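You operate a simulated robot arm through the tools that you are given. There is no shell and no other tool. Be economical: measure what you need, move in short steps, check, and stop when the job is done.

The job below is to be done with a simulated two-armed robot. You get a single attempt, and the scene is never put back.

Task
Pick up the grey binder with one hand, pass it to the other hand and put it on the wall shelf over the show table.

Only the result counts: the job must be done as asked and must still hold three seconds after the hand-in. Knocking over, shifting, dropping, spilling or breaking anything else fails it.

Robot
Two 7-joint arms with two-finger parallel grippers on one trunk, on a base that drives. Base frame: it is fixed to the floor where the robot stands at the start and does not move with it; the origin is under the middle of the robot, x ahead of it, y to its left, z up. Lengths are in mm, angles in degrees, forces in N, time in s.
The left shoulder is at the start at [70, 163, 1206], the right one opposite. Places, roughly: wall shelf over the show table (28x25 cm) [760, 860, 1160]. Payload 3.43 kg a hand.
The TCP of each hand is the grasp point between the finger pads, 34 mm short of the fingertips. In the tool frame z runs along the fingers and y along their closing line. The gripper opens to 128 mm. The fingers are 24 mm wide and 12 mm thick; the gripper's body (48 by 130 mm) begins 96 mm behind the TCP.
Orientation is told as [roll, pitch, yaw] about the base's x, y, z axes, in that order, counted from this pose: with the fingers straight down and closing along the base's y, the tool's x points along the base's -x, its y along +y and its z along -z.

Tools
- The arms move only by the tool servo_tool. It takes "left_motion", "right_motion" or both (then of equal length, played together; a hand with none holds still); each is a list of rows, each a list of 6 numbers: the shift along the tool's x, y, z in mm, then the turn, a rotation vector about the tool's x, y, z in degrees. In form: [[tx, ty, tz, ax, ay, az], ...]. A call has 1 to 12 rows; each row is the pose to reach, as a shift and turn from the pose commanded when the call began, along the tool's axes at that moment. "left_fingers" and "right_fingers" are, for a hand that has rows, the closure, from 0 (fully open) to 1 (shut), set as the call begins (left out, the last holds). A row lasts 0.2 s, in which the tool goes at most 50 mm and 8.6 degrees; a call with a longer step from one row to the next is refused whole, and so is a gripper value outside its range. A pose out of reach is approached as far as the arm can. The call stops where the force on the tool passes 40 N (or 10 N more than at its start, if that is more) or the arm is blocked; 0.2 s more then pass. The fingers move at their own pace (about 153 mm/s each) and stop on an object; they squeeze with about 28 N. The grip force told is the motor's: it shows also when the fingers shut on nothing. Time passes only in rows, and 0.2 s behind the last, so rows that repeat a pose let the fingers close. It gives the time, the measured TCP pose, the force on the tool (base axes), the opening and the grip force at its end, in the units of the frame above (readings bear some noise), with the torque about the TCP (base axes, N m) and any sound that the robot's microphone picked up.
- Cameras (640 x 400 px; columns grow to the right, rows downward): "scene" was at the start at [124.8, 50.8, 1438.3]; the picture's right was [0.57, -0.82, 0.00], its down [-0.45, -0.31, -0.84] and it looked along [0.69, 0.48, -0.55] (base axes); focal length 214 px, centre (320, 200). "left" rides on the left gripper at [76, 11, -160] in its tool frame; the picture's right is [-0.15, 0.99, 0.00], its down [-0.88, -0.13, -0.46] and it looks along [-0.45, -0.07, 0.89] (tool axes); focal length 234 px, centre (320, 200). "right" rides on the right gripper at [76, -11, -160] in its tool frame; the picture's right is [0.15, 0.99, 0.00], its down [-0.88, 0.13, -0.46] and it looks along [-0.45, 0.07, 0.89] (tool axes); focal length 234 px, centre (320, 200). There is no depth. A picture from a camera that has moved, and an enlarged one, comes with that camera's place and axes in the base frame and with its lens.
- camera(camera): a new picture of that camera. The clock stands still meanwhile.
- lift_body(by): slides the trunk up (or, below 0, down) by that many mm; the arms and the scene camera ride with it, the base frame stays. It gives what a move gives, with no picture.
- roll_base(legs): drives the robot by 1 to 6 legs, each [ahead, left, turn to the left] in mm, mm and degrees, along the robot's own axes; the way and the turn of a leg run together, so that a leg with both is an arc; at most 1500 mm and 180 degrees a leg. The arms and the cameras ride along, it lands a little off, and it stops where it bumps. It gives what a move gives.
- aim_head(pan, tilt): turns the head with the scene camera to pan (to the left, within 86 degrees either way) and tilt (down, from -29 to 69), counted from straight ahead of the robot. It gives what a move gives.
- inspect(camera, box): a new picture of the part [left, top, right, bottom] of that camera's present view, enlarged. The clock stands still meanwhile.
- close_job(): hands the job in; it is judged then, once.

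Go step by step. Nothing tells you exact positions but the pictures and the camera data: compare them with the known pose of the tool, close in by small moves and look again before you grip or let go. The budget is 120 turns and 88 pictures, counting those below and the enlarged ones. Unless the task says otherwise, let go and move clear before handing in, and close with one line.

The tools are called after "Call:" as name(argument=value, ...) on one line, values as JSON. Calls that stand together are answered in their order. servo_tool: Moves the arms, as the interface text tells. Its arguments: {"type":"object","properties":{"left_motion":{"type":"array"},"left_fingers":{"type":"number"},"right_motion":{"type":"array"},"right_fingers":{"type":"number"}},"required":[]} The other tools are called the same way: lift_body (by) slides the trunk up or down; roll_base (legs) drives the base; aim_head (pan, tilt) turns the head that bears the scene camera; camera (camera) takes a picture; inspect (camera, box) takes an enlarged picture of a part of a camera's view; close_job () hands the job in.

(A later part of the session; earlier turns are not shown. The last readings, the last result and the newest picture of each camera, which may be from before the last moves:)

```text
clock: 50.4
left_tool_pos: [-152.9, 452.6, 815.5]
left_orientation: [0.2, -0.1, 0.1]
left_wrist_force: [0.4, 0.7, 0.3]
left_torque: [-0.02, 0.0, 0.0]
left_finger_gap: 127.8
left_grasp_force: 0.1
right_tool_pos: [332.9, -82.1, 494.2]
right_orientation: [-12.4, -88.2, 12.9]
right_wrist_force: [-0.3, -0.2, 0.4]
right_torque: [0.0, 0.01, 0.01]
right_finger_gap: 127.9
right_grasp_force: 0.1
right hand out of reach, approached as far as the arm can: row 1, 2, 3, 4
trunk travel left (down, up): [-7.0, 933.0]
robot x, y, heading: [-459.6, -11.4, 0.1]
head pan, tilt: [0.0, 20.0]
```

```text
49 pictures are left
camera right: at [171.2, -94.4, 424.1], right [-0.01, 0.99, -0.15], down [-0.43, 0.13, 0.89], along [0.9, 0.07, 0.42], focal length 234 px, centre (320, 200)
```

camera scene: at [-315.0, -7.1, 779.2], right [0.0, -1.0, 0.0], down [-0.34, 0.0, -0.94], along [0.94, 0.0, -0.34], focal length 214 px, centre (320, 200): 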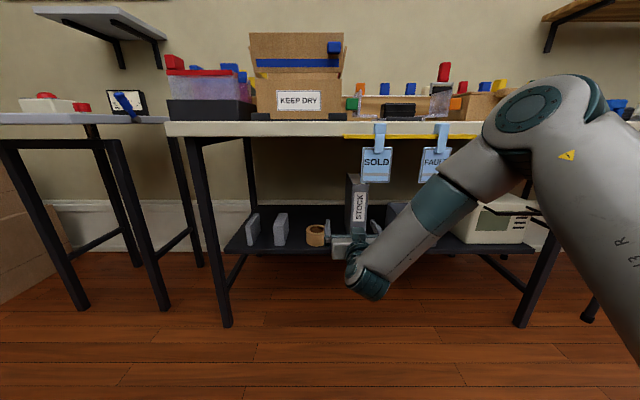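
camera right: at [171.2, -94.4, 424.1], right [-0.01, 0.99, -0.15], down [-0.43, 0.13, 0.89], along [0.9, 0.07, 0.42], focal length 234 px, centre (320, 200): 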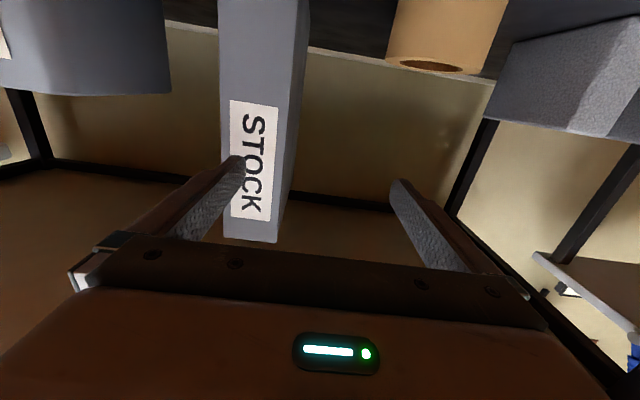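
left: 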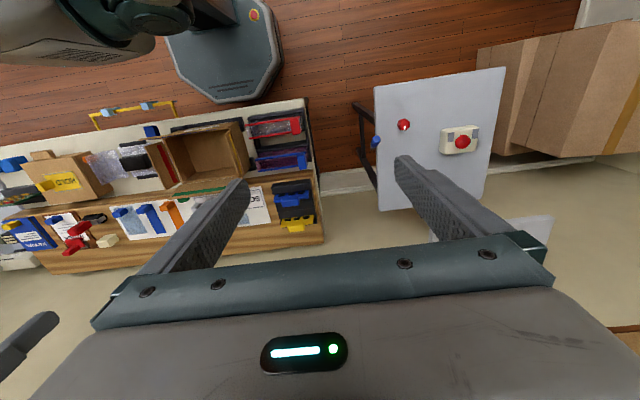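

The hand drifts left and up — a wrist limit from the steep forearm. I'll pull back slightly and tilt the fingers 20° downward to relieve it.

Call:
servo_tool(right_motion=[[0, 0, -20, 0, 5, 0], [0, 0, -40, 0, 10, 0], [0, 0, -40, 0, 15, 0], [0, 0, -40, 0, 20, 0], [0, 0, -40, 0, 20, 0], [0, 0, -40, 0, 20, 0]])

```text
clock: 51.8
left_tool_pos: [-154.0, 454.0, 815.9]
left_orientation: [0.1, -0.1, 0.1]
left_wrist_force: [0.9, 0.3, 0.4]
left_torque: [0.02, 0.0, 0.04]
left_finger_gap: 128.0
left_grasp_force: 0.0
right_tool_pos: [293.4, -82.3, 497.1]
right_orientation: [-1.0, -69.0, 2.5]
right_wrist_force: [0.4, 0.7, 0.0]
right_torque: [-0.01, -0.01, 0.0]
right_finger_gap: 127.9
right_grasp_force: 0.1
trunk travel left (down, up): [-7.0, 933.0]
robot x, y, heading: [-458.4, -6.2, 0.2]
head pan, tilt: [0.0, 20.0]
```

Now within limits. Moving to y −143, z≈447.

Call:
servo_tool(right_motion=[[0, -30, 0, 0, 0, 0], [0, -61, 0, 0, 0, 0], [24, -61, 9, 0, 0, 0], [47, -61, 18, 0, 0, 0], [47, -61, 18, 0, 0, 0]])

Call:
camera(camera="scene")

```text
clock: 53.0
left_tool_pos: [-152.3, 452.5, 816.2]
left_orientation: [0.2, -0.1, 0.1]
left_wrist_force: [-0.4, -0.1, 0.0]
left_torque: [-0.02, -0.02, -0.02]
left_finger_gap: 127.6
left_grasp_force: 0.1
right_tool_pos: [294.2, -145.2, 447.2]
right_orientation: [-1.0, -69.1, 2.4]
right_wrist_force: [0.2, 0.1, -0.1]
right_torque: [-0.01, -0.03, 0.0]
right_finger_gap: 128.2
right_grasp_force: 0.0
trunk travel left (down, up): [-7.0, 933.0]
robot x, y, heading: [-460.2, -4.5, 0.1]
head pan, tilt: [0.0, 20.0]
```

```text
48 pictures are left
camera scene: at [-314.9, -7.3, 779.1], right [0.0, -1.0, 0.0], down [-0.34, 0.0, -0.94], along [0.94, 0.0, -0.34], focal length 214 px, centre (320, 200)
```

scene: 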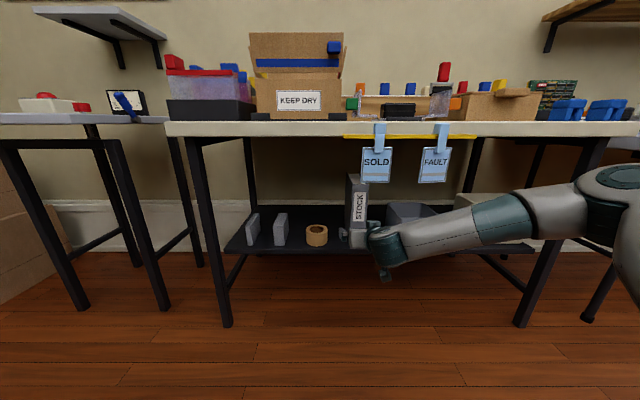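

The elbow dropped to the right and the forearm is low now; tags are untouched. I'll extend half way in, then check.

Call:
servo_tool(right_motion=[[-3, 0, 22, 0, 0, 0], [-8, 1, 44, 0, 0, 0], [-14, 2, 62, 0, 0, 0], [-18, 2, 75, 0, 0, 0], [-18, 2, 75, 0, 0, 0]])

Call:
camera(camera="scene")

Call:
camera(camera="right")

```text
clock: 54.2
left_tool_pos: [-152.4, 453.5, 815.5]
left_orientation: [0.1, -0.1, 0.2]
left_wrist_force: [0.0, -0.4, 0.8]
left_torque: [-0.02, 0.01, -0.04]
left_finger_gap: 128.0
left_grasp_force: 0.1
right_tool_pos: [372.6, -139.7, 435.9]
right_orientation: [-1.0, -69.0, 2.4]
right_wrist_force: [-0.4, 0.4, 0.0]
right_torque: [0.01, -0.02, 0.01]
right_finger_gap: 128.0
right_grasp_force: 0.2
trunk travel left (down, up): [-7.0, 933.0]
robot x, y, heading: [-459.5, -9.4, 0.2]
head pan, tilt: [0.0, 20.0]
```

```text
47 pictures are left
camera scene: at [-315.0, -7.2, 779.1], right [0.0, -1.0, 0.0], down [-0.34, 0.0, -0.94], along [0.94, 0.0, -0.34], focal length 214 px, centre (320, 200)
```

scene: 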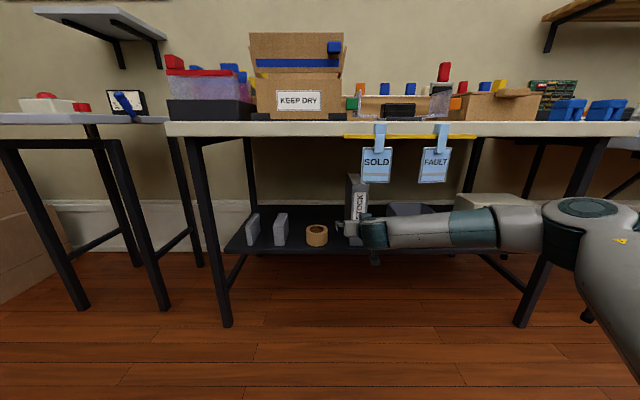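

```text
46 pictures are left
camera right: at [195.4, -155.6, 422.4], right [-0.08, 0.99, -0.14], down [-0.11, 0.13, 0.98], along [0.99, 0.09, 0.1], focal length 234 px, centre (320, 200)
```

right: 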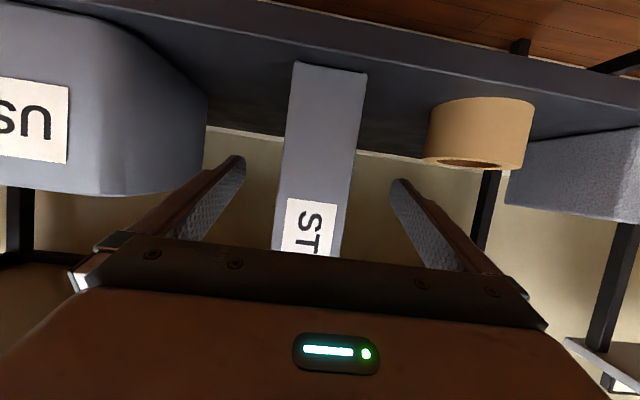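

The binder is centred between the fingers. Continuing in to x≈452, about 65 mm past the spine, then check before closing.

Call:
servo_tool(right_motion=[[-6, -1, 19, 0, 0, 0], [-12, -2, 38, 0, 0, 0], [-18, -3, 57, 0, 0, 0], [-25, -3, 76, 0, 0, 0], [-25, -3, 76, 0, 0, 0]])

Call:
camera(camera="right")

Call:
inspect(camera="scene", box=[300, 110, 620, 310])

```text
clock: 55.4
left_tool_pos: [-151.5, 453.7, 816.1]
left_orientation: [0.1, -0.1, 0.1]
left_wrist_force: [0.1, -0.5, -0.4]
left_torque: [-0.02, -0.02, -0.01]
left_finger_gap: 127.9
left_grasp_force: 0.0
right_tool_pos: [452.5, -139.5, 433.4]
right_orientation: [-0.9, -69.0, 2.4]
right_wrist_force: [0.5, 1.1, -0.2]
right_torque: [-0.01, 0.03, 0.02]
right_finger_gap: 128.2
right_grasp_force: 0.0
trunk travel left (down, up): [-7.0, 933.0]
robot x, y, heading: [-458.2, -7.4, -0.0]
head pan, tilt: [0.0, 20.0]
```

```text
45 pictures are left
camera right: at [275.4, -154.8, 419.5], right [-0.08, 0.99, -0.14], down [-0.11, 0.13, 0.98], along [0.99, 0.09, 0.1], focal length 234 px, centre (320, 200)
```

right: 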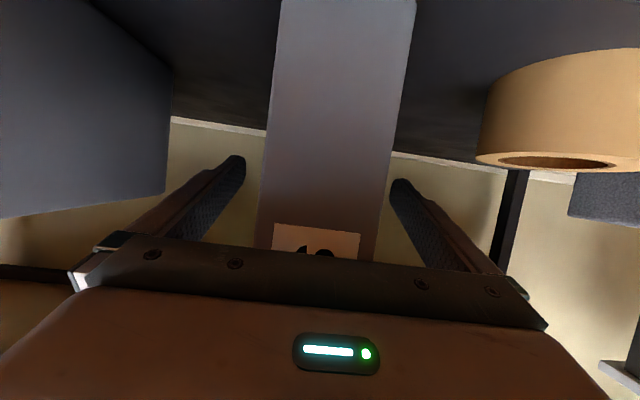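

```text
2.00 times, centred on (460, 210) of scene
camera zoom: at [-314.9, -7.2, 779.1], right [0.0, -1.0, 0.0], down [-0.34, 0.0, -0.94], along [0.94, 0.0, -0.34], focal length 429 px, centre (40, 180)
```

zoom: 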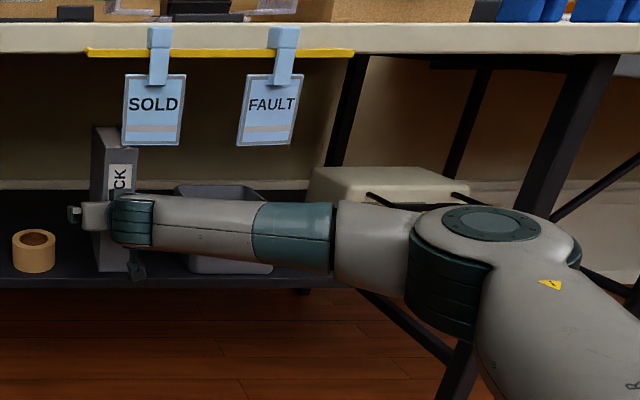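

Fingers straddle the spine with clear room on both sides. Closing.

Call:
servo_tool(right_motion=[[0, 0, 0, 0, 0, 0], [0, 0, 0, 0, 0, 0], [0, 0, 0, 0, 0, 0], [0, 0, 0, 0, 0, 0]], right_fingers=1)

```text
clock: 56.4
left_tool_pos: [-152.4, 452.6, 816.8]
left_orientation: [0.1, -0.1, 0.1]
left_wrist_force: [-0.1, -0.2, -0.3]
left_torque: [0.0, -0.01, -0.03]
left_finger_gap: 128.0
left_grasp_force: 0.0
right_tool_pos: [451.9, -139.2, 433.0]
right_orientation: [-1.0, -69.0, 2.4]
right_wrist_force: [0.4, -1.2, 1.6]
right_torque: [0.08, 0.16, 0.11]
right_finger_gap: 55.0
right_grasp_force: 28.2
trunk travel left (down, up): [-7.0, 933.0]
robot x, y, heading: [-461.6, -7.3, 0.0]
head pan, tilt: [0.0, 20.0]
```

Gripped at 55 mm. Lifting 8 mm and reading the weight.

Call:
servo_tool(right_motion=[[-4, 0, -1.5, 0, 0, 0], [-7.5, 0, -2.9, 0, 0, 0], [-7.5, 0, -2.9, 0, 0, 0]])

Call:
camera(camera="right")

```text
clock: 57.2
left_tool_pos: [-150.9, 453.4, 817.1]
left_orientation: [0.0, -0.2, 0.2]
left_wrist_force: [0.3, 1.0, -0.8]
left_torque: [0.04, 0.01, 0.01]
left_finger_gap: 128.1
left_grasp_force: 0.1
right_tool_pos: [452.5, -139.0, 439.7]
right_orientation: [-1.0, -68.9, 2.4]
right_wrist_force: [-0.3, -0.4, -5.3]
right_torque: [0.0, 0.14, 0.01]
right_finger_gap: 54.8
right_grasp_force: 28.6
trunk travel left (down, up): [-7.0, 933.0]
robot x, y, heading: [-460.5, -9.6, 0.2]
head pan, tilt: [0.0, 20.0]
```

```text
43 pictures are left
camera right: at [276.3, -154.9, 426.3], right [-0.08, 0.99, -0.14], down [-0.11, 0.13, 0.98], along [0.99, 0.09, 0.1], focal length 234 px, centre (320, 200)
```

right: 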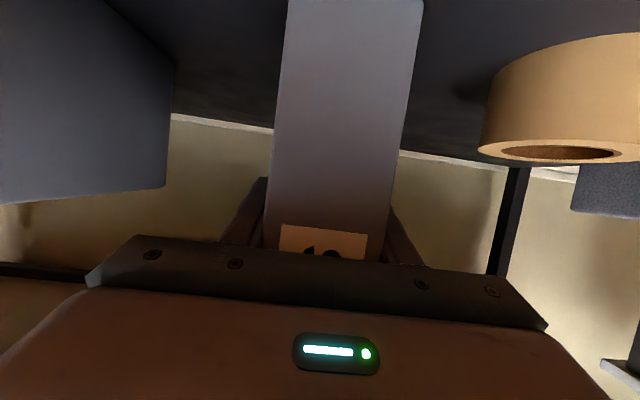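

The binder weighs only ~0.5 kg and holds firmly. I'll raise it 5 mm more and back the robot straight out.

Call:
servo_tool(right_motion=[[-4.7, 0, -1.8, 0, 0, 0], [-4.7, 0, -1.8, 0, 0, 0]])

Call:
roll_base(legs=[[-380, 0, 0]])

Call:
camera(camera="scene")

```text
clock: 57.8
left_tool_pos: [-151.5, 454.3, 816.9]
left_orientation: [0.2, -0.1, 0.1]
left_wrist_force: [-0.2, 0.0, -0.1]
left_torque: [-0.01, 0.0, 0.0]
left_finger_gap: 127.9
left_grasp_force: 0.0
right_tool_pos: [451.1, -140.4, 446.2]
right_orientation: [-1.0, -68.8, 2.3]
right_wrist_force: [-0.4, 0.1, -7.0]
right_torque: [-0.01, 0.16, 0.0]
right_finger_gap: 54.9
right_grasp_force: 28.5
trunk travel left (down, up): [-7.0, 933.0]
robot x, y, heading: [-460.6, -5.6, 0.2]
head pan, tilt: [0.0, 20.0]
```

```text
clock: 60.2
left_tool_pos: [-531.4, 452.2, 815.9]
left_orientation: [0.2, -0.1, 0.0]
left_wrist_force: [-0.1, 0.4, -0.5]
left_torque: [-0.01, -0.01, 0.01]
left_finger_gap: 128.1
left_grasp_force: 0.1
right_tool_pos: [70.6, -142.7, 445.4]
right_orientation: [-1.0, -68.9, 2.1]
right_wrist_force: [0.1, 0.2, -6.1]
right_torque: [-0.01, 0.17, -0.02]
right_finger_gap: 55.0
right_grasp_force: 28.1
trunk travel left (down, up): [-7.0, 933.0]
robot x, y, heading: [-842.6, -6.1, 0.1]
head pan, tilt: [0.0, 20.0]
```

```text
42 pictures are left
camera scene: at [-694.9, -7.6, 779.0], right [0.0, -1.0, 0.0], down [-0.34, 0.0, -0.94], along [0.94, 0.0, -0.34], focal length 214 px, centre (320, 200)
```

scene: 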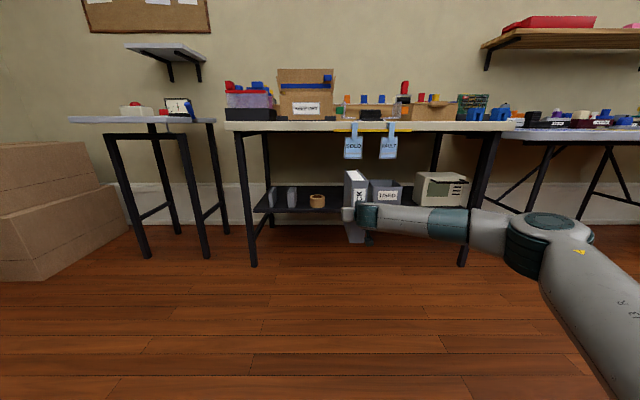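

Binder is out and everything else stands untouched. I'll raise the trunk and bring the right hand with the binder nearer to the middle for the handover.

Call:
lift_body(by=400)

Call:
servo_tool(right_motion=[[1, 10, -34, 0, 0, 0], [2, 20, -68, 0, 0, 0], [4, 30, -102, 0, 0, 0], [5, 40, -136, 0, 0, 0], [6, 50, -170, 0, 0, 0], [7, 60, -204, 0, 0, 0], [8, 75, -238, 0, 0, 0], [9, 88, -272, 0, 0, 0], [11, 100, -306, 0, 0, 0], [11, 100, -306, 0, 0, 0]])

Call:
camera(camera="scene")

```text
clock: 64.0
left_tool_pos: [-530.9, 453.1, 1216.1]
left_orientation: [0.1, -0.1, 0.0]
left_wrist_force: [0.6, 0.6, -0.9]
left_torque: [0.02, 0.02, -0.01]
left_finger_gap: 128.0
left_grasp_force: 0.1
right_tool_pos: [72.0, -143.0, 845.6]
right_orientation: [-1.0, -68.9, 2.2]
right_wrist_force: [-0.2, 0.3, -6.0]
right_torque: [-0.01, 0.17, 0.01]
right_finger_gap: 54.9
right_grasp_force: 28.4
trunk travel left (down, up): [-407.0, 533.0]
robot x, y, heading: [-838.9, -6.9, 0.2]
head pan, tilt: [0.0, 20.0]
```

```text
clock: 66.2
left_tool_pos: [-529.6, 451.7, 1216.3]
left_orientation: [0.1, -0.1, 0.0]
left_wrist_force: [0.2, 0.0, 0.2]
left_torque: [0.03, -0.01, -0.02]
left_finger_gap: 127.9
left_grasp_force: 0.0
right_tool_pos: [-222.1, -51.3, 946.0]
right_orientation: [-1.0, -68.9, 2.2]
right_wrist_force: [0.6, 0.2, -5.5]
right_torque: [0.02, 0.18, 0.03]
right_finger_gap: 55.2
right_grasp_force: 27.6
trunk travel left (down, up): [-407.0, 533.0]
robot x, y, heading: [-839.7, -5.6, -0.2]
head pan, tilt: [0.0, 20.0]
```

```text
41 pictures are left
camera scene: at [-694.2, -8.0, 1179.0], right [0.0, -1.0, 0.0], down [-0.34, 0.0, -0.94], along [0.94, 0.0, -0.34], focal length 214 px, centre (320, 200)
```

scene: 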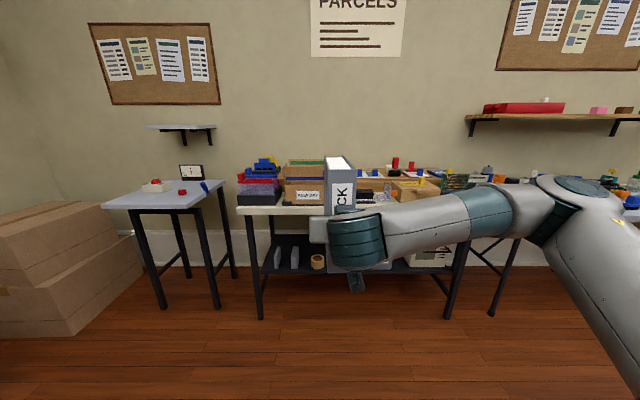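

The binder's spine faces me at about x −287, y −51, top z≈1094. I'll bring the left hand over, pitched forward-down, to a stand-off above the binder's upper spine corner.

Call:
servo_tool(left_motion=[[-25, -38, 0, 0, -3, 0], [-50, -78, 0, 0, -6, 0], [-75, -120, 0, 0, -9, 0], [-100, -162, 0, 0, -12, 0], [-125, -204, 0, 0, -15, 0], [-150, -246, 0, 0, -18, 0], [-165, -290, 0, 0, -21, 0], [-180, -335, 0, 0, -24, 0], [-195, -380, 0, 0, -27, 0], [-205, -425, 5, 0, -30, 0], [-212, -468, 20, 0, -33, 0], [-218, -503, 45, 0, -35, 0]], left_fingers=0)

Call:
camera(camera="left")

Call:
camera(camera="scene")

```text
clock: 68.8
left_tool_pos: [-352.3, 147.6, 1143.1]
left_orientation: [0.1, -34.9, 0.0]
left_wrist_force: [0.2, -0.9, -0.2]
left_torque: [-0.04, 0.0, -0.01]
left_finger_gap: 128.0
left_grasp_force: 0.0
left hand out of reach, approached as far as the arm can: row 7, 8, 9, 10, 11, 12
right_tool_pos: [-222.1, -49.2, 945.8]
right_orientation: [-1.3, -68.9, 2.5]
right_wrist_force: [0.3, 1.0, -5.7]
right_torque: [-0.01, 0.19, -0.06]
right_finger_gap: 54.9
right_grasp_force: 28.2
trunk travel left (down, up): [-407.0, 533.0]
robot x, y, heading: [-839.3, -9.7, 0.0]
head pan, tilt: [0.0, 20.0]
```

```text
40 pictures are left
camera left: at [-507.2, 159.6, 1231.1], right [0.12, 0.99, 0.08], down [0.46, -0.13, 0.88], along [0.88, -0.07, -0.47], focal length 234 px, centre (320, 200)
```

left: 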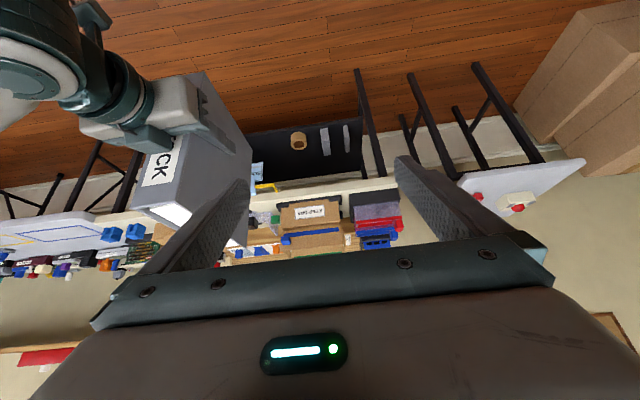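

```text
39 pictures are left
camera scene: at [-694.0, -6.1, 1179.0], right [0.0, -1.0, 0.0], down [-0.34, 0.0, -0.94], along [0.94, 0.0, -0.34], focal length 214 px, centre (320, 200)
```

scene: 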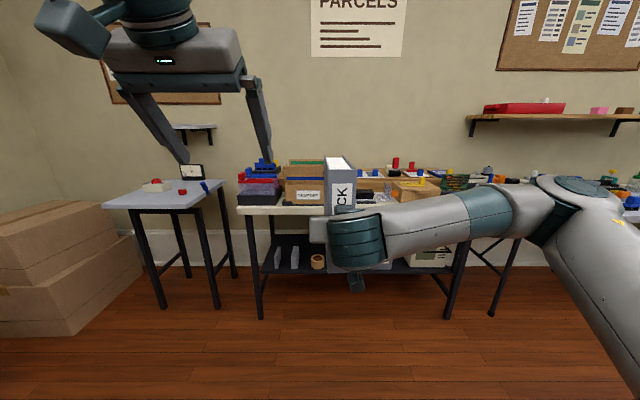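

The left arm can't cross that far; I'll move the right hand with the binder further ahead and to the left.

Call:
servo_tool(right_motion=[[-4, 28, 11, 0, 0, 0], [-8, 56, 22, 0, 0, 0], [-12, 84, 33, 0, 0, 0], [-16, 112, 44, 0, 0, 0], [-20, 140, 55, 0, 0, 0], [-25, 165, 65, 0, 0, 0], [-25, 165, 65, 0, 0, 0]])

```text
clock: 70.4
left_tool_pos: [-354.8, 147.5, 1143.3]
left_orientation: [0.1, -34.8, -0.2]
left_wrist_force: [0.0, 0.0, -0.3]
left_torque: [0.02, 0.03, 0.04]
left_finger_gap: 127.9
left_grasp_force: 0.1
right_tool_pos: [-154.9, 117.7, 945.9]
right_orientation: [-1.1, -69.0, 2.2]
right_wrist_force: [-0.4, -0.5, -5.5]
right_torque: [-0.01, 0.17, 0.0]
right_finger_gap: 54.7
right_grasp_force: 28.3
trunk travel left (down, up): [-407.0, 533.0]
robot x, y, heading: [-839.3, -9.7, 0.2]
head pan, tilt: [0.0, 20.0]
```

Both are in range now. Left hand to the stand-off above the upper spine corner.

Call:
servo_tool(left_motion=[[-24, -7, 13, 0, 0, 0], [-48, -15, 26, 0, 0, 0], [-72, -22, 40, 0, 0, 0], [-97, -30, 53, 0, 0, 0], [-97, -30, 53, 0, 0, 0]])

Call:
camera(camera="left")

Call:
camera(camera="scene")

```text
clock: 71.6
left_tool_pos: [-277.4, 152.1, 1159.8]
left_orientation: [0.0, -35.2, 0.0]
left_wrist_force: [-0.3, -0.8, -1.0]
left_torque: [0.0, -0.01, 0.04]
left_finger_gap: 127.9
left_grasp_force: 0.1
left hand out of reach, approached as far as the arm can: row 2, 3, 4, 5
right_tool_pos: [-156.8, 117.5, 945.4]
right_orientation: [-1.0, -69.0, 2.3]
right_wrist_force: [-0.7, -0.5, -5.9]
right_torque: [0.01, 0.18, 0.01]
right_finger_gap: 54.9
right_grasp_force: 28.3
trunk travel left (down, up): [-407.0, 533.0]
robot x, y, heading: [-843.3, -6.1, -0.2]
head pan, tilt: [0.0, 20.0]
```

```text
38 pictures are left
camera left: at [-431.3, 164.6, 1247.1], right [0.12, 0.99, 0.08], down [0.46, -0.13, 0.88], along [0.88, -0.07, -0.47], focal length 234 px, centre (320, 200)
```

left: 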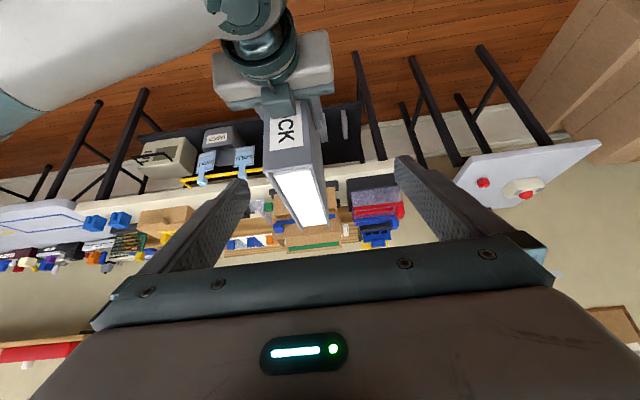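

```text
37 pictures are left
camera scene: at [-695.7, -7.7, 1179.2], right [0.0, -1.0, 0.0], down [-0.34, 0.0, -0.94], along [0.94, 0.0, -0.34], focal length 214 px, centre (320, 200)
```

scene: 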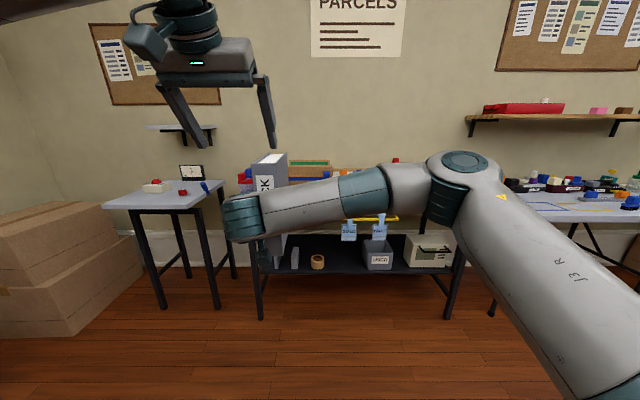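

Left stays limited near y≈150, so I'll bring the binder to y≈155.

Call:
servo_tool(right_motion=[[0, 20, 0, 0, 0, 0], [0, 38, 0, 0, 0, 0], [0, 38, 0, 0, 0, 0]])

Call:
servo_tool(left_motion=[[-15, 0, 8, 0, 0, 0], [-25, 2, 15, 0, 0, 0], [-25, 2, 15, 0, 0, 0]])

Call:
camera(camera="left")

```text
clock: 72.4
left_tool_pos: [-277.0, 152.8, 1158.0]
left_orientation: [0.0, -35.1, 0.0]
left_wrist_force: [0.9, 0.6, 0.3]
left_torque: [0.0, -0.01, 0.02]
left_finger_gap: 128.0
left_grasp_force: 0.0
right_tool_pos: [-155.4, 155.4, 945.1]
right_orientation: [-1.0, -68.9, 2.3]
right_wrist_force: [0.9, 0.3, -6.3]
right_torque: [0.01, 0.19, 0.03]
right_finger_gap: 54.7
right_grasp_force: 28.2
trunk travel left (down, up): [-407.0, 533.0]
robot x, y, heading: [-842.6, -7.9, -0.1]
head pan, tilt: [0.0, 20.0]
```

```text
clock: 73.2
left_tool_pos: [-251.3, 165.7, 1159.1]
left_orientation: [0.0, -35.1, -0.1]
left_wrist_force: [0.0, 0.4, 0.0]
left_torque: [0.01, 0.0, 0.0]
left_finger_gap: 127.9
left_grasp_force: 0.0
left hand out of reach, approached as far as the arm can: row 1, 2, 3
right_tool_pos: [-154.6, 154.3, 944.4]
right_orientation: [-1.1, -69.0, 2.4]
right_wrist_force: [0.5, -0.4, -6.1]
right_torque: [0.0, 0.18, -0.03]
right_finger_gap: 54.9
right_grasp_force: 28.2
trunk travel left (down, up): [-407.0, 533.0]
robot x, y, heading: [-840.8, -5.0, -0.1]
head pan, tilt: [0.0, 20.0]
```

```text
36 pictures are left
camera left: at [-404.2, 176.6, 1247.1], right [0.12, 0.99, 0.08], down [0.46, -0.13, 0.88], along [0.88, -0.07, -0.47], focal length 234 px, centre (320, 200)
```

left: 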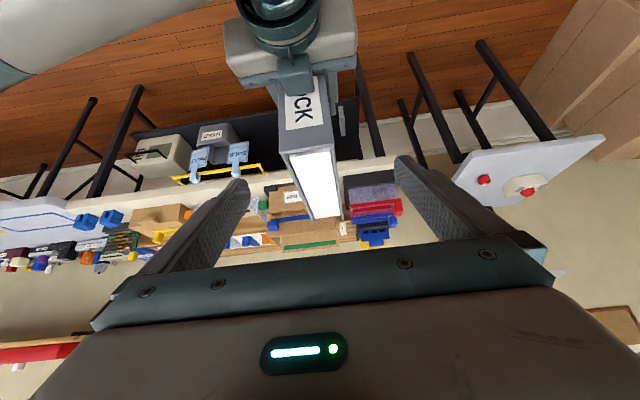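

I'll nudge the binder a little back and left to y≈185, then advance the left hand partway.

Call:
servo_tool(right_motion=[[3, 15, -9, 0, 0, 0], [7, 31, -19, 0, 0, 0], [7, 31, -19, 0, 0, 0]])

Call:
servo_tool(left_motion=[[0, 8, 0, 0, 0, 0], [0, 18, 0, 0, 0, 0], [0, 18, 20, 0, 0, 0], [0, 18, 40, 0, 0, 0], [0, 18, 40, 0, 0, 0]])

Call:
camera(camera="left")

```text
clock: 74.0
left_tool_pos: [-250.3, 164.5, 1158.9]
left_orientation: [0.1, -35.1, -0.1]
left_wrist_force: [-0.1, 0.3, 0.5]
left_torque: [0.04, -0.01, 0.0]
left_finger_gap: 127.9
left_grasp_force: 0.0
right_tool_pos: [-175.9, 184.8, 943.4]
right_orientation: [-1.0, -69.0, 2.2]
right_wrist_force: [0.6, -0.1, -5.8]
right_torque: [0.01, 0.2, 0.02]
right_finger_gap: 54.9
right_grasp_force: 28.0
trunk travel left (down, up): [-407.0, 533.0]
robot x, y, heading: [-841.3, -8.0, -0.0]
head pan, tilt: [0.0, 20.0]
```

```text
clock: 75.2
left_tool_pos: [-226.5, 180.8, 1127.1]
left_orientation: [0.0, -35.1, -0.1]
left_wrist_force: [-0.4, 0.5, -0.4]
left_torque: [-0.06, -0.03, -0.03]
left_finger_gap: 128.2
left_grasp_force: 0.1
right_tool_pos: [-175.6, 184.9, 942.7]
right_orientation: [-1.1, -68.9, 2.3]
right_wrist_force: [1.0, -0.1, -5.7]
right_torque: [0.0, 0.15, 0.0]
right_finger_gap: 54.8
right_grasp_force: 28.5
trunk travel left (down, up): [-407.0, 533.0]
robot x, y, heading: [-841.3, -1.3, -0.2]
head pan, tilt: [0.0, 20.0]
```

```text
35 pictures are left
camera left: at [-380.1, 192.3, 1214.8], right [0.12, 0.99, 0.08], down [0.46, -0.13, 0.88], along [0.88, -0.07, -0.47], focal length 234 px, centre (320, 200)
```

left: 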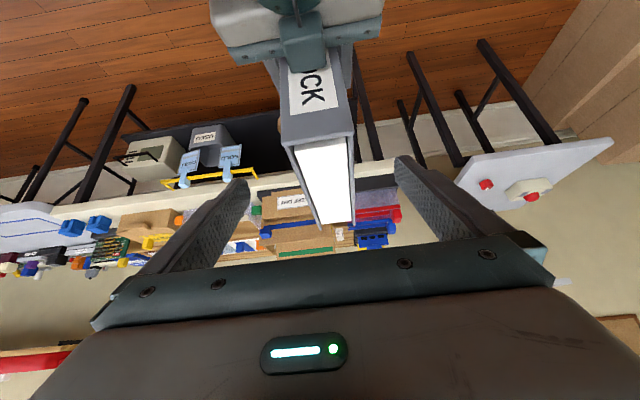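

In reach and aligned. Advancing onto the binder's upper spine corner.

Call:
servo_tool(left_motion=[[3, 4, 22, 0, 0, 0], [6, 4, 45, 0, 0, 0], [10, 4, 68, 0, 0, 0], [13, 4, 90, 0, 0, 0], [13, 4, 90, 0, 0, 0]])

Call:
camera(camera="left")

Call:
camera(camera="scene")

```text
clock: 76.4
left_tool_pos: [-185.8, 185.3, 1046.4]
left_orientation: [-0.1, -35.2, 0.1]
left_wrist_force: [-0.8, -0.2, 0.1]
left_torque: [0.0, -0.02, -0.02]
left_finger_gap: 127.9
left_grasp_force: 0.0
right_tool_pos: [-175.6, 184.4, 942.0]
right_orientation: [-1.1, -69.0, 2.3]
right_wrist_force: [0.3, 0.4, -5.3]
right_torque: [-0.01, 0.2, -0.02]
right_finger_gap: 54.7
right_grasp_force: 28.4
trunk travel left (down, up): [-407.0, 533.0]
robot x, y, heading: [-839.1, -6.7, -0.1]
head pan, tilt: [0.0, 20.0]
```

```text
34 pictures are left
camera left: at [-339.0, 196.8, 1134.7], right [0.12, 0.99, 0.08], down [0.46, -0.13, 0.88], along [0.88, -0.07, -0.47], focal length 234 px, centre (320, 200)
```

left: 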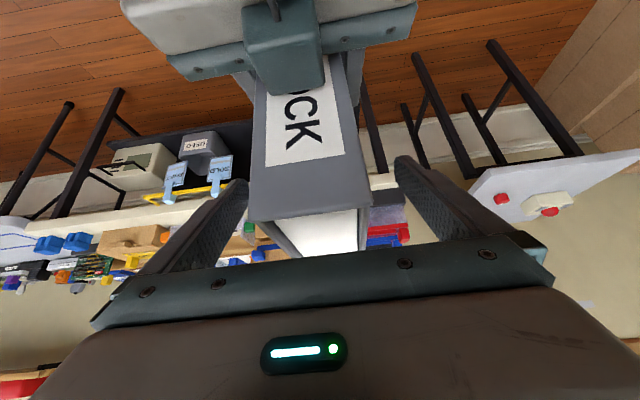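

```text
33 pictures are left
camera scene: at [-695.1, -7.3, 1179.1], right [0.0, -1.0, 0.0], down [-0.34, 0.0, -0.94], along [0.94, 0.0, -0.34], focal length 214 px, centre (320, 200)
```

scene: 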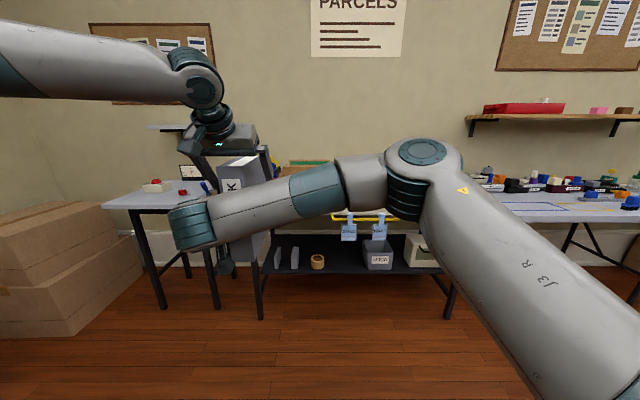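

The left fingers straddle the upper spine. Closing the left hand.

Call:
servo_tool(left_motion=[[0, 0, 0, 0, 0, 0], [0, 0, 0, 0, 0, 0], [0, 0, 0, 0, 0, 0], [0, 0, 0, 0, 0, 0]], left_fingers=1)

```text
clock: 77.4
left_tool_pos: [-185.9, 185.3, 1046.1]
left_orientation: [0.2, -35.1, -0.1]
left_wrist_force: [1.5, -2.8, 0.9]
left_torque: [1.03, 0.53, 1.96]
left_finger_gap: 55.3
left_grasp_force: 28.2
right_tool_pos: [-175.8, 185.1, 942.1]
right_orientation: [-1.2, -69.0, 2.4]
right_wrist_force: [-0.6, 3.4, -8.1]
right_torque: [-1.35, -0.47, -2.0]
right_finger_gap: 55.0
right_grasp_force: 27.9
trunk travel left (down, up): [-407.0, 533.0]
robot x, y, heading: [-844.9, -3.6, 0.1]
head pan, tilt: [0.0, 20.0]
```

Both hands hold it. Now I open the right hand.

Call:
servo_tool(right_motion=[[0, 0, 0, 0, 0, 0], [0, 0, 0, 0, 0, 0], [0, 0, 0, 0, 0, 0], [0, 0, 0, 0, 0, 0]], right_fingers=0)

Call:
camera(camera="right")

Call:
camera(camera="left")

```text
clock: 78.4
left_tool_pos: [-184.7, 185.4, 1047.0]
left_orientation: [0.1, -35.1, -0.1]
left_wrist_force: [-0.9, -0.1, 0.5]
left_torque: [0.0, 0.22, 0.0]
left_finger_gap: 54.8
left_grasp_force: 28.4
right_tool_pos: [-176.7, 186.0, 942.1]
right_orientation: [-1.1, -69.0, 2.3]
right_wrist_force: [-0.4, 0.0, -1.1]
right_torque: [-0.03, -0.01, 0.01]
right_finger_gap: 128.4
right_grasp_force: 0.1
trunk travel left (down, up): [-407.0, 533.0]
robot x, y, heading: [-843.3, -8.1, -0.1]
head pan, tilt: [0.0, 20.0]
```

```text
32 pictures are left
camera right: at [-352.1, 169.9, 928.9], right [-0.07, 0.99, -0.14], down [-0.11, 0.13, 0.98], along [0.99, 0.09, 0.1], focal length 234 px, centre (320, 200)
```

right: 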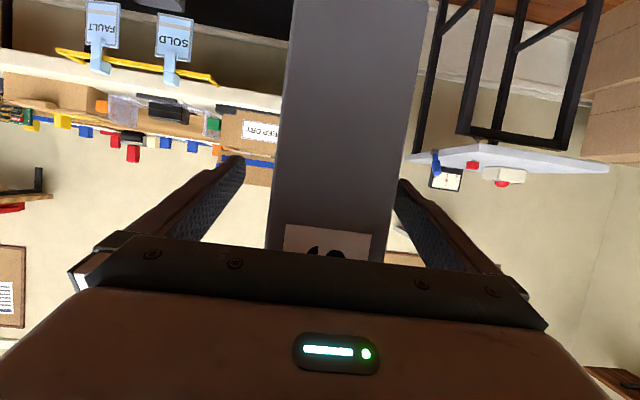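

```text
31 pictures are left
camera left: at [-338.6, 196.9, 1134.5], right [0.12, 0.99, 0.08], down [0.46, -0.13, 0.88], along [0.88, -0.07, -0.47], focal length 234 px, centre (320, 200)
```

left: 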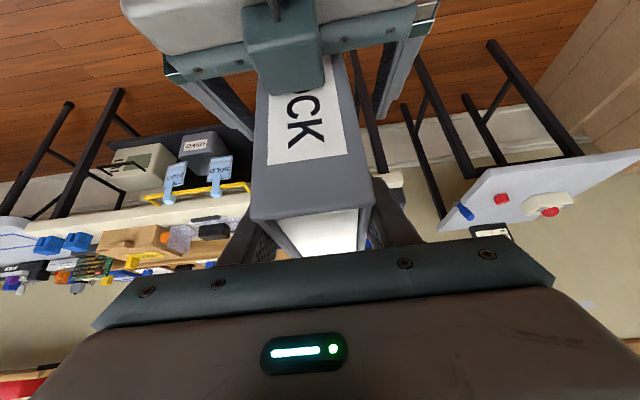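

The left hand now holds the binder; I'll withdraw the right hand straight back, slightly down, then to the right.

Call:
servo_tool(right_motion=[[15, 0, -27, 0, 0, 0], [29, 0, -54, 0, 0, 0], [44, 0, -81, 0, 0, 0], [58, 0, -107, 0, 0, 0], [73, 0, -133, 0, 0, 0], [73, -40, -133, 0, 0, 0], [73, -85, -133, 0, 0, 0], [73, -130, -133, 0, 0, 0], [73, -175, -133, 0, 0, 0], [73, -220, -133, 0, 0, 0], [73, -265, -133, 0, 0, 0], [73, -300, -133, 0, 0, 0]])

Call:
camera(camera="scene")

```text
clock: 81.0
left_tool_pos: [-184.5, 184.8, 1047.6]
left_orientation: [0.2, -35.1, -0.2]
left_wrist_force: [0.1, -0.6, 0.2]
left_torque: [-0.01, 0.22, -0.01]
left_finger_gap: 54.8
left_grasp_force: 28.1
right_tool_pos: [-289.0, -103.1, 935.6]
right_orientation: [-0.9, -69.0, 2.3]
right_wrist_force: [0.2, 0.0, -0.1]
right_torque: [0.0, -0.03, 0.04]
right_finger_gap: 128.2
right_grasp_force: 0.1
right hand out of reach, approached as far as the arm can: row 11, 12
trunk travel left (down, up): [-407.0, 533.0]
robot x, y, heading: [-840.2, -6.7, -0.1]
head pan, tilt: [0.0, 20.0]
```

```text
30 pictures are left
camera scene: at [-695.0, -8.9, 1179.1], right [0.0, -1.0, 0.0], down [-0.34, 0.0, -0.94], along [0.94, 0.0, -0.34], focal length 214 px, centre (320, 200)
```

scene: 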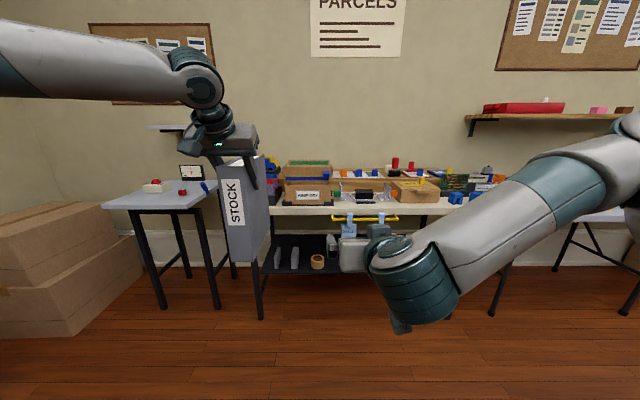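

The binder hangs upright and firm in the left hand. I'll fold the right arm away to its side, then raise the trunk and look at the shelf.

Call:
servo_tool(right_motion=[[-14, -30, -27, 0, 5.7, 0], [-29, -61, -55, 0, 11.5, 0], [-43, -91, -82, 0, 17.2, 0], [-58, -121, -109, 0, 23, 0], [-72, -152, -137, 0, 28.7, 0], [-87, -182, -164, 0, 34.5, 0], [-101, -212, -191, 0, 40.2, 0], [-116, -243, -219, 0, 46, 0], [-130, -273, -246, 0, 51.7, 0], [-145, -303, -273, 0, 57.5, 0], [-159, -334, -301, 0, 63.2, 0], [-174, -364, -328, 0, 69, 0]])

Call:
lift_body(by=400)

Call:
aim_head(pan=25, tilt=20)

Call:
camera(camera="scene")

```text
clock: 83.6
left_tool_pos: [-184.7, 186.1, 1047.8]
left_orientation: [0.0, -35.1, -0.1]
left_wrist_force: [-0.9, 0.3, -0.5]
left_torque: [-0.02, 0.22, 0.01]
left_finger_gap: 55.0
left_grasp_force: 28.4
right_tool_pos: [-444.6, -393.7, 1147.4]
right_orientation: [-0.3, 0.0, 1.4]
right_wrist_force: [-0.6, -0.3, 0.6]
right_torque: [-0.03, 0.0, -0.01]
right_finger_gap: 128.0
right_grasp_force: 0.0
right hand out of reach, approached as far as the arm can: row 1, 10, 11, 12
trunk travel left (down, up): [-407.0, 533.0]
robot x, y, heading: [-841.8, -7.8, -0.3]
head pan, tilt: [0.0, 20.0]
```

```text
clock: 87.5
left_tool_pos: [-184.0, 184.9, 1446.7]
left_orientation: [0.1, -35.1, -0.1]
left_wrist_force: [-0.3, -0.5, -6.7]
left_torque: [-0.03, 0.19, -0.01]
left_finger_gap: 54.6
left_grasp_force: 27.5
right_tool_pos: [-445.5, -394.6, 1547.5]
right_orientation: [-0.3, 0.0, 1.4]
right_wrist_force: [0.2, 0.0, -0.5]
right_torque: [-0.03, 0.03, 0.0]
right_finger_gap: 128.0
right_grasp_force: 0.0
trunk travel left (down, up): [-807.0, 133.0]
robot x, y, heading: [-840.7, -0.7, -0.2]
head pan, tilt: [0.0, 20.0]
```

```text
clock: 88.3
left_tool_pos: [-184.2, 185.3, 1445.9]
left_orientation: [0.1, -35.0, 0.0]
left_wrist_force: [-0.5, 0.4, -6.3]
left_torque: [0.03, 0.2, -0.01]
left_finger_gap: 54.9
left_grasp_force: 28.1
right_tool_pos: [-444.7, -394.0, 1548.1]
right_orientation: [-0.4, -0.1, 1.3]
right_wrist_force: [0.5, -0.3, -0.2]
right_torque: [0.0, 0.04, -0.01]
right_finger_gap: 127.9
right_grasp_force: 0.0
trunk travel left (down, up): [-807.0, 133.0]
robot x, y, heading: [-837.5, -5.7, 0.0]
head pan, tilt: [25.0, 20.0]
```

```text
29 pictures are left
camera scene: at [-703.0, 31.9, 1579.1], right [0.42, -0.91, 0.0], down [-0.31, -0.14, -0.94], along [0.85, 0.4, -0.34], focal length 214 px, centre (320, 200)
```

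scene: 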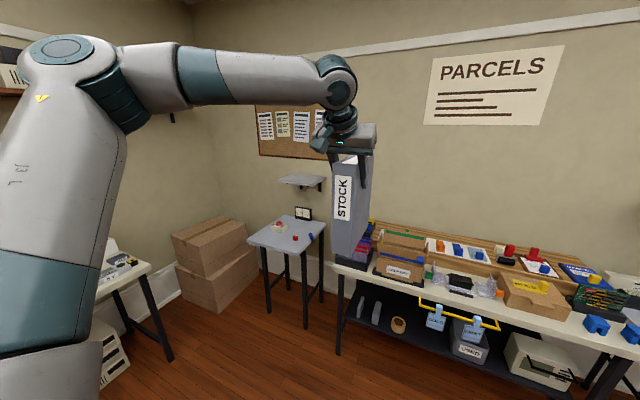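

The shelf is visible above the show table. I'll drive left and forward to stand in front of the show table with the binder carried well above shelf height, stopping short.

Call:
inspect(camera="scene", box=[220, 160, 380, 260])

Call:
roll_base(legs=[[0, 675, 0], [640, 0, 0]])

Call:
aim_head(pan=5, tilt=30)

Call:
camera(camera="scene")

```text
4.00 times, centred on (300, 210) of scene
camera zoom: at [-703.0, 31.9, 1579.1], right [0.42, -0.91, 0.0], down [-0.31, -0.14, -0.94], along [0.85, 0.4, -0.34], focal length 858 px, centre (400, 160)
```

zoom: 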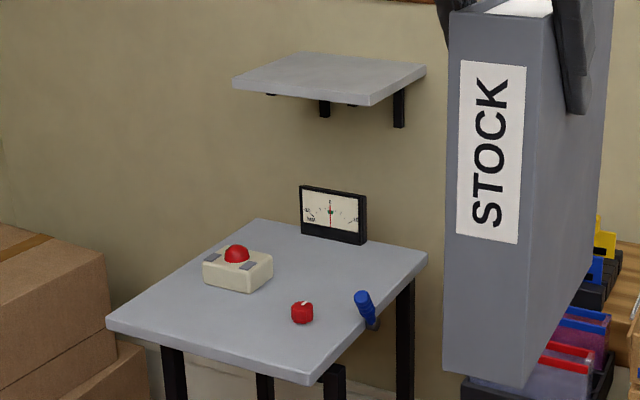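

```text
clock: 95.1
left_tool_pos: [449.2, 833.2, 1448.2]
left_orientation: [0.1, -35.0, -0.3]
left_wrist_force: [-1.0, 0.6, -6.4]
left_torque: [0.0, 0.2, 0.0]
left_finger_gap: 54.9
left_grasp_force: 28.2
right_tool_pos: [186.4, 255.0, 1549.5]
right_orientation: [-0.3, -0.1, 1.0]
right_wrist_force: [-0.5, 0.1, -0.8]
right_torque: [0.03, 0.0, -0.03]
right_finger_gap: 127.9
right_grasp_force: 0.1
trunk travel left (down, up): [-807.0, 133.0]
robot x, y, heading: [-205.2, 642.1, -0.4]
head pan, tilt: [25.0, 20.0]
```

```text
clock: 95.9
left_tool_pos: [450.5, 833.3, 1445.9]
left_orientation: [0.1, -35.1, -0.3]
left_wrist_force: [0.3, -0.2, -6.1]
left_torque: [0.02, 0.22, -0.01]
left_finger_gap: 54.8
left_grasp_force: 28.0
right_tool_pos: [189.0, 253.8, 1548.5]
right_orientation: [-0.2, 0.0, 1.0]
right_wrist_force: [0.7, 0.4, -0.4]
right_torque: [0.04, 0.0, -0.01]
right_finger_gap: 128.1
right_grasp_force: 0.0
trunk travel left (down, up): [-807.0, 133.0]
robot x, y, heading: [-206.5, 642.2, -0.2]
head pan, tilt: [5.0, 30.0]
```

```text
27 pictures are left
camera scene: at [-62.8, 650.6, 1562.9], right [0.08, -1.0, 0.0], down [-0.5, -0.04, -0.87], along [0.86, 0.07, -0.5], focal length 214 px, centre (320, 200)
```

scene: 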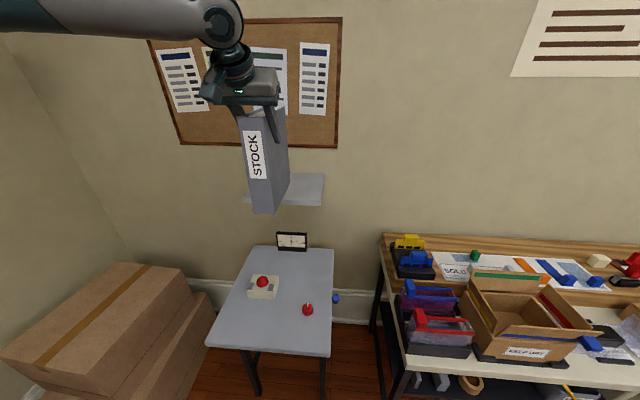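

Zooming on the shelf to measure its corners.

Call:
inspect(camera="scene", box=[220, 80, 380, 220])

Call:
camera(camera="left")

```text
2.86 times, centred on (300, 150) of scene
camera zoom: at [-62.8, 650.6, 1562.9], right [0.08, -1.0, 0.0], down [-0.5, -0.04, -0.87], along [0.86, 0.07, -0.5], focal length 613 px, centre (377, 343)
```

zoom: 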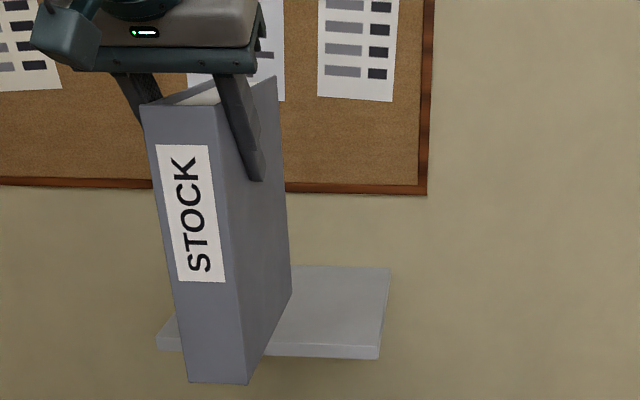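

```text
25 pictures are left
camera left: at [297.0, 845.2, 1534.3], right [0.12, 0.99, 0.08], down [0.46, -0.13, 0.88], along [0.88, -0.07, -0.47], focal length 234 px, centre (320, 200)
```

left: 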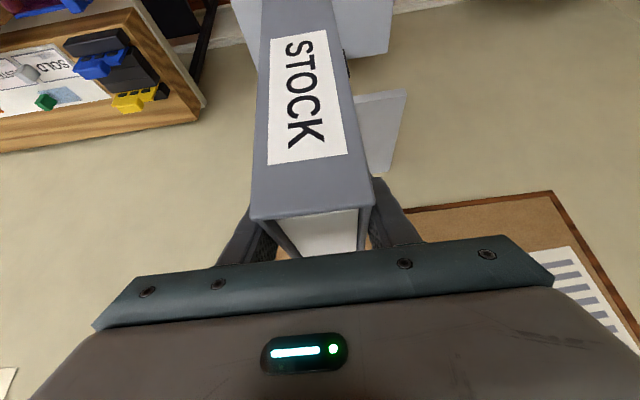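

Shelf spans about x 628–883, y 707–1004, top z≈1160; its centre is ~(750, 855). I'll drive forward 190 mm and check.

Call:
roll_base(legs=[[190, 18, 0]])

Call:
camera(camera="scene")

```text
clock: 97.5
left_tool_pos: [634.8, 848.7, 1448.9]
left_orientation: [0.1, -35.3, -0.4]
left_wrist_force: [-0.3, 0.3, -5.2]
left_torque: [-0.03, 0.21, -0.02]
left_finger_gap: 54.9
left_grasp_force: 27.9
right_tool_pos: [372.0, 270.4, 1548.9]
right_orientation: [-0.2, -0.2, 1.0]
right_wrist_force: [-0.5, 0.3, 0.0]
right_torque: [0.01, -0.07, 0.0]
right_finger_gap: 127.8
right_grasp_force: 0.0
trunk travel left (down, up): [-807.0, 133.0]
robot x, y, heading: [-16.7, 662.3, -0.4]
head pan, tilt: [5.0, 30.0]
```

```text
24 pictures are left
camera scene: at [120.3, 667.0, 1563.6], right [0.08, -1.0, 0.0], down [-0.5, -0.04, -0.87], along [0.86, 0.07, -0.5], focal length 214 px, centre (320, 200)
```

scene: 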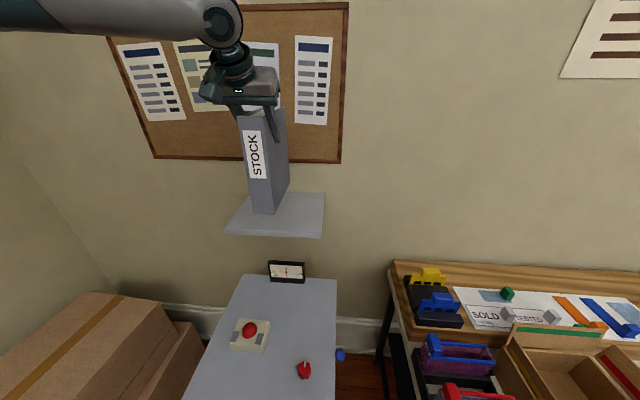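

Zooming for a sharper measure of the shelf edges relative to the binder.

Call:
inspect(camera="scene", box=[200, 150, 360, 250])

```text
4.00 times, centred on (280, 200) of scene
camera zoom: at [120.3, 667.0, 1563.6], right [0.08, -1.0, 0.0], down [-0.5, -0.04, -0.87], along [0.86, 0.07, -0.5], focal length 858 px, centre (480, 200)
```

zoom: 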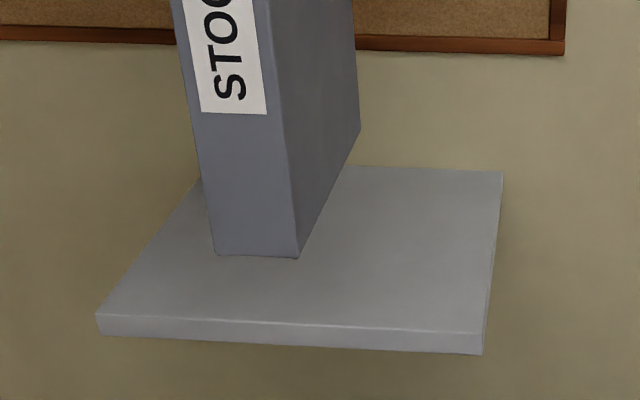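

Shelf now at x≈618–870, y≈706–1001, top z≈1162; binder bottom z≈1249. Extending the left arm 75 mm forward over the shelf centre, then lowering 65 mm.

Call:
servo_tool(left_motion=[[-15, 1, 11, 0, 0, 0], [-31, 2, 22, 0, 0, 0], [-46, 3, 33, 0, 0, 0], [-61, 4, 43, 0, 0, 0], [-61, 4, 43, 0, 0, 0]])

Call:
lift_body(by=-65)

Call:
inspect(camera="scene", box=[180, 100, 400, 240])

```text
clock: 98.7
left_tool_pos: [712.9, 860.8, 1450.3]
left_orientation: [0.0, -35.2, -0.3]
left_wrist_force: [-0.3, 0.2, -5.4]
left_torque: [0.01, 0.19, -0.02]
left_finger_gap: 54.7
left_grasp_force: 27.5
left hand out of reach, approached as far as the arm can: row 4, 5
right_tool_pos: [374.4, 271.9, 1547.9]
right_orientation: [-0.3, -0.2, 1.1]
right_wrist_force: [-0.6, 0.4, -0.8]
right_torque: [0.03, -0.02, 0.0]
right_finger_gap: 128.1
right_grasp_force: 0.0
trunk travel left (down, up): [-807.0, 133.0]
robot x, y, heading: [-17.8, 661.6, -0.6]
head pan, tilt: [5.0, 30.0]
```

```text
clock: 99.7
left_tool_pos: [713.9, 861.9, 1383.7]
left_orientation: [-0.1, -35.1, -0.2]
left_wrist_force: [0.8, -0.3, -7.1]
left_torque: [-0.01, 0.22, -0.05]
left_finger_gap: 55.2
left_grasp_force: 28.2
right_tool_pos: [376.1, 272.0, 1482.8]
right_orientation: [-0.4, 0.0, 1.0]
right_wrist_force: [0.5, 0.2, -0.3]
right_torque: [0.0, 0.03, 0.0]
right_finger_gap: 127.8
right_grasp_force: 0.1
trunk travel left (down, up): [-742.0, 198.0]
robot x, y, heading: [-17.7, 661.9, -0.3]
head pan, tilt: [5.0, 30.0]
```

```text
2.86 times, centred on (290, 170) of scene
camera zoom: at [125.5, 667.6, 1498.0], right [0.08, -1.0, 0.0], down [-0.5, -0.04, -0.87], along [0.86, 0.07, -0.5], focal length 613 px, centre (406, 286)
```

zoom: 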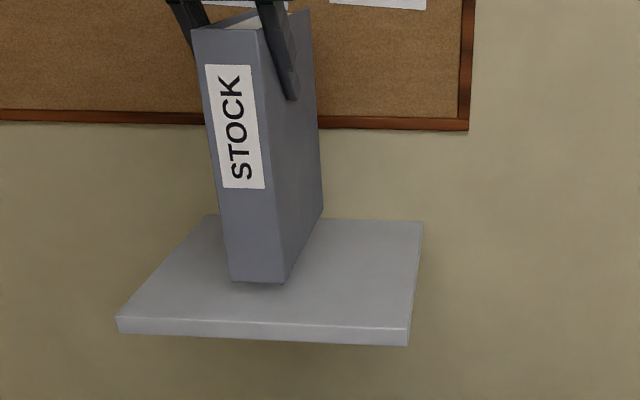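

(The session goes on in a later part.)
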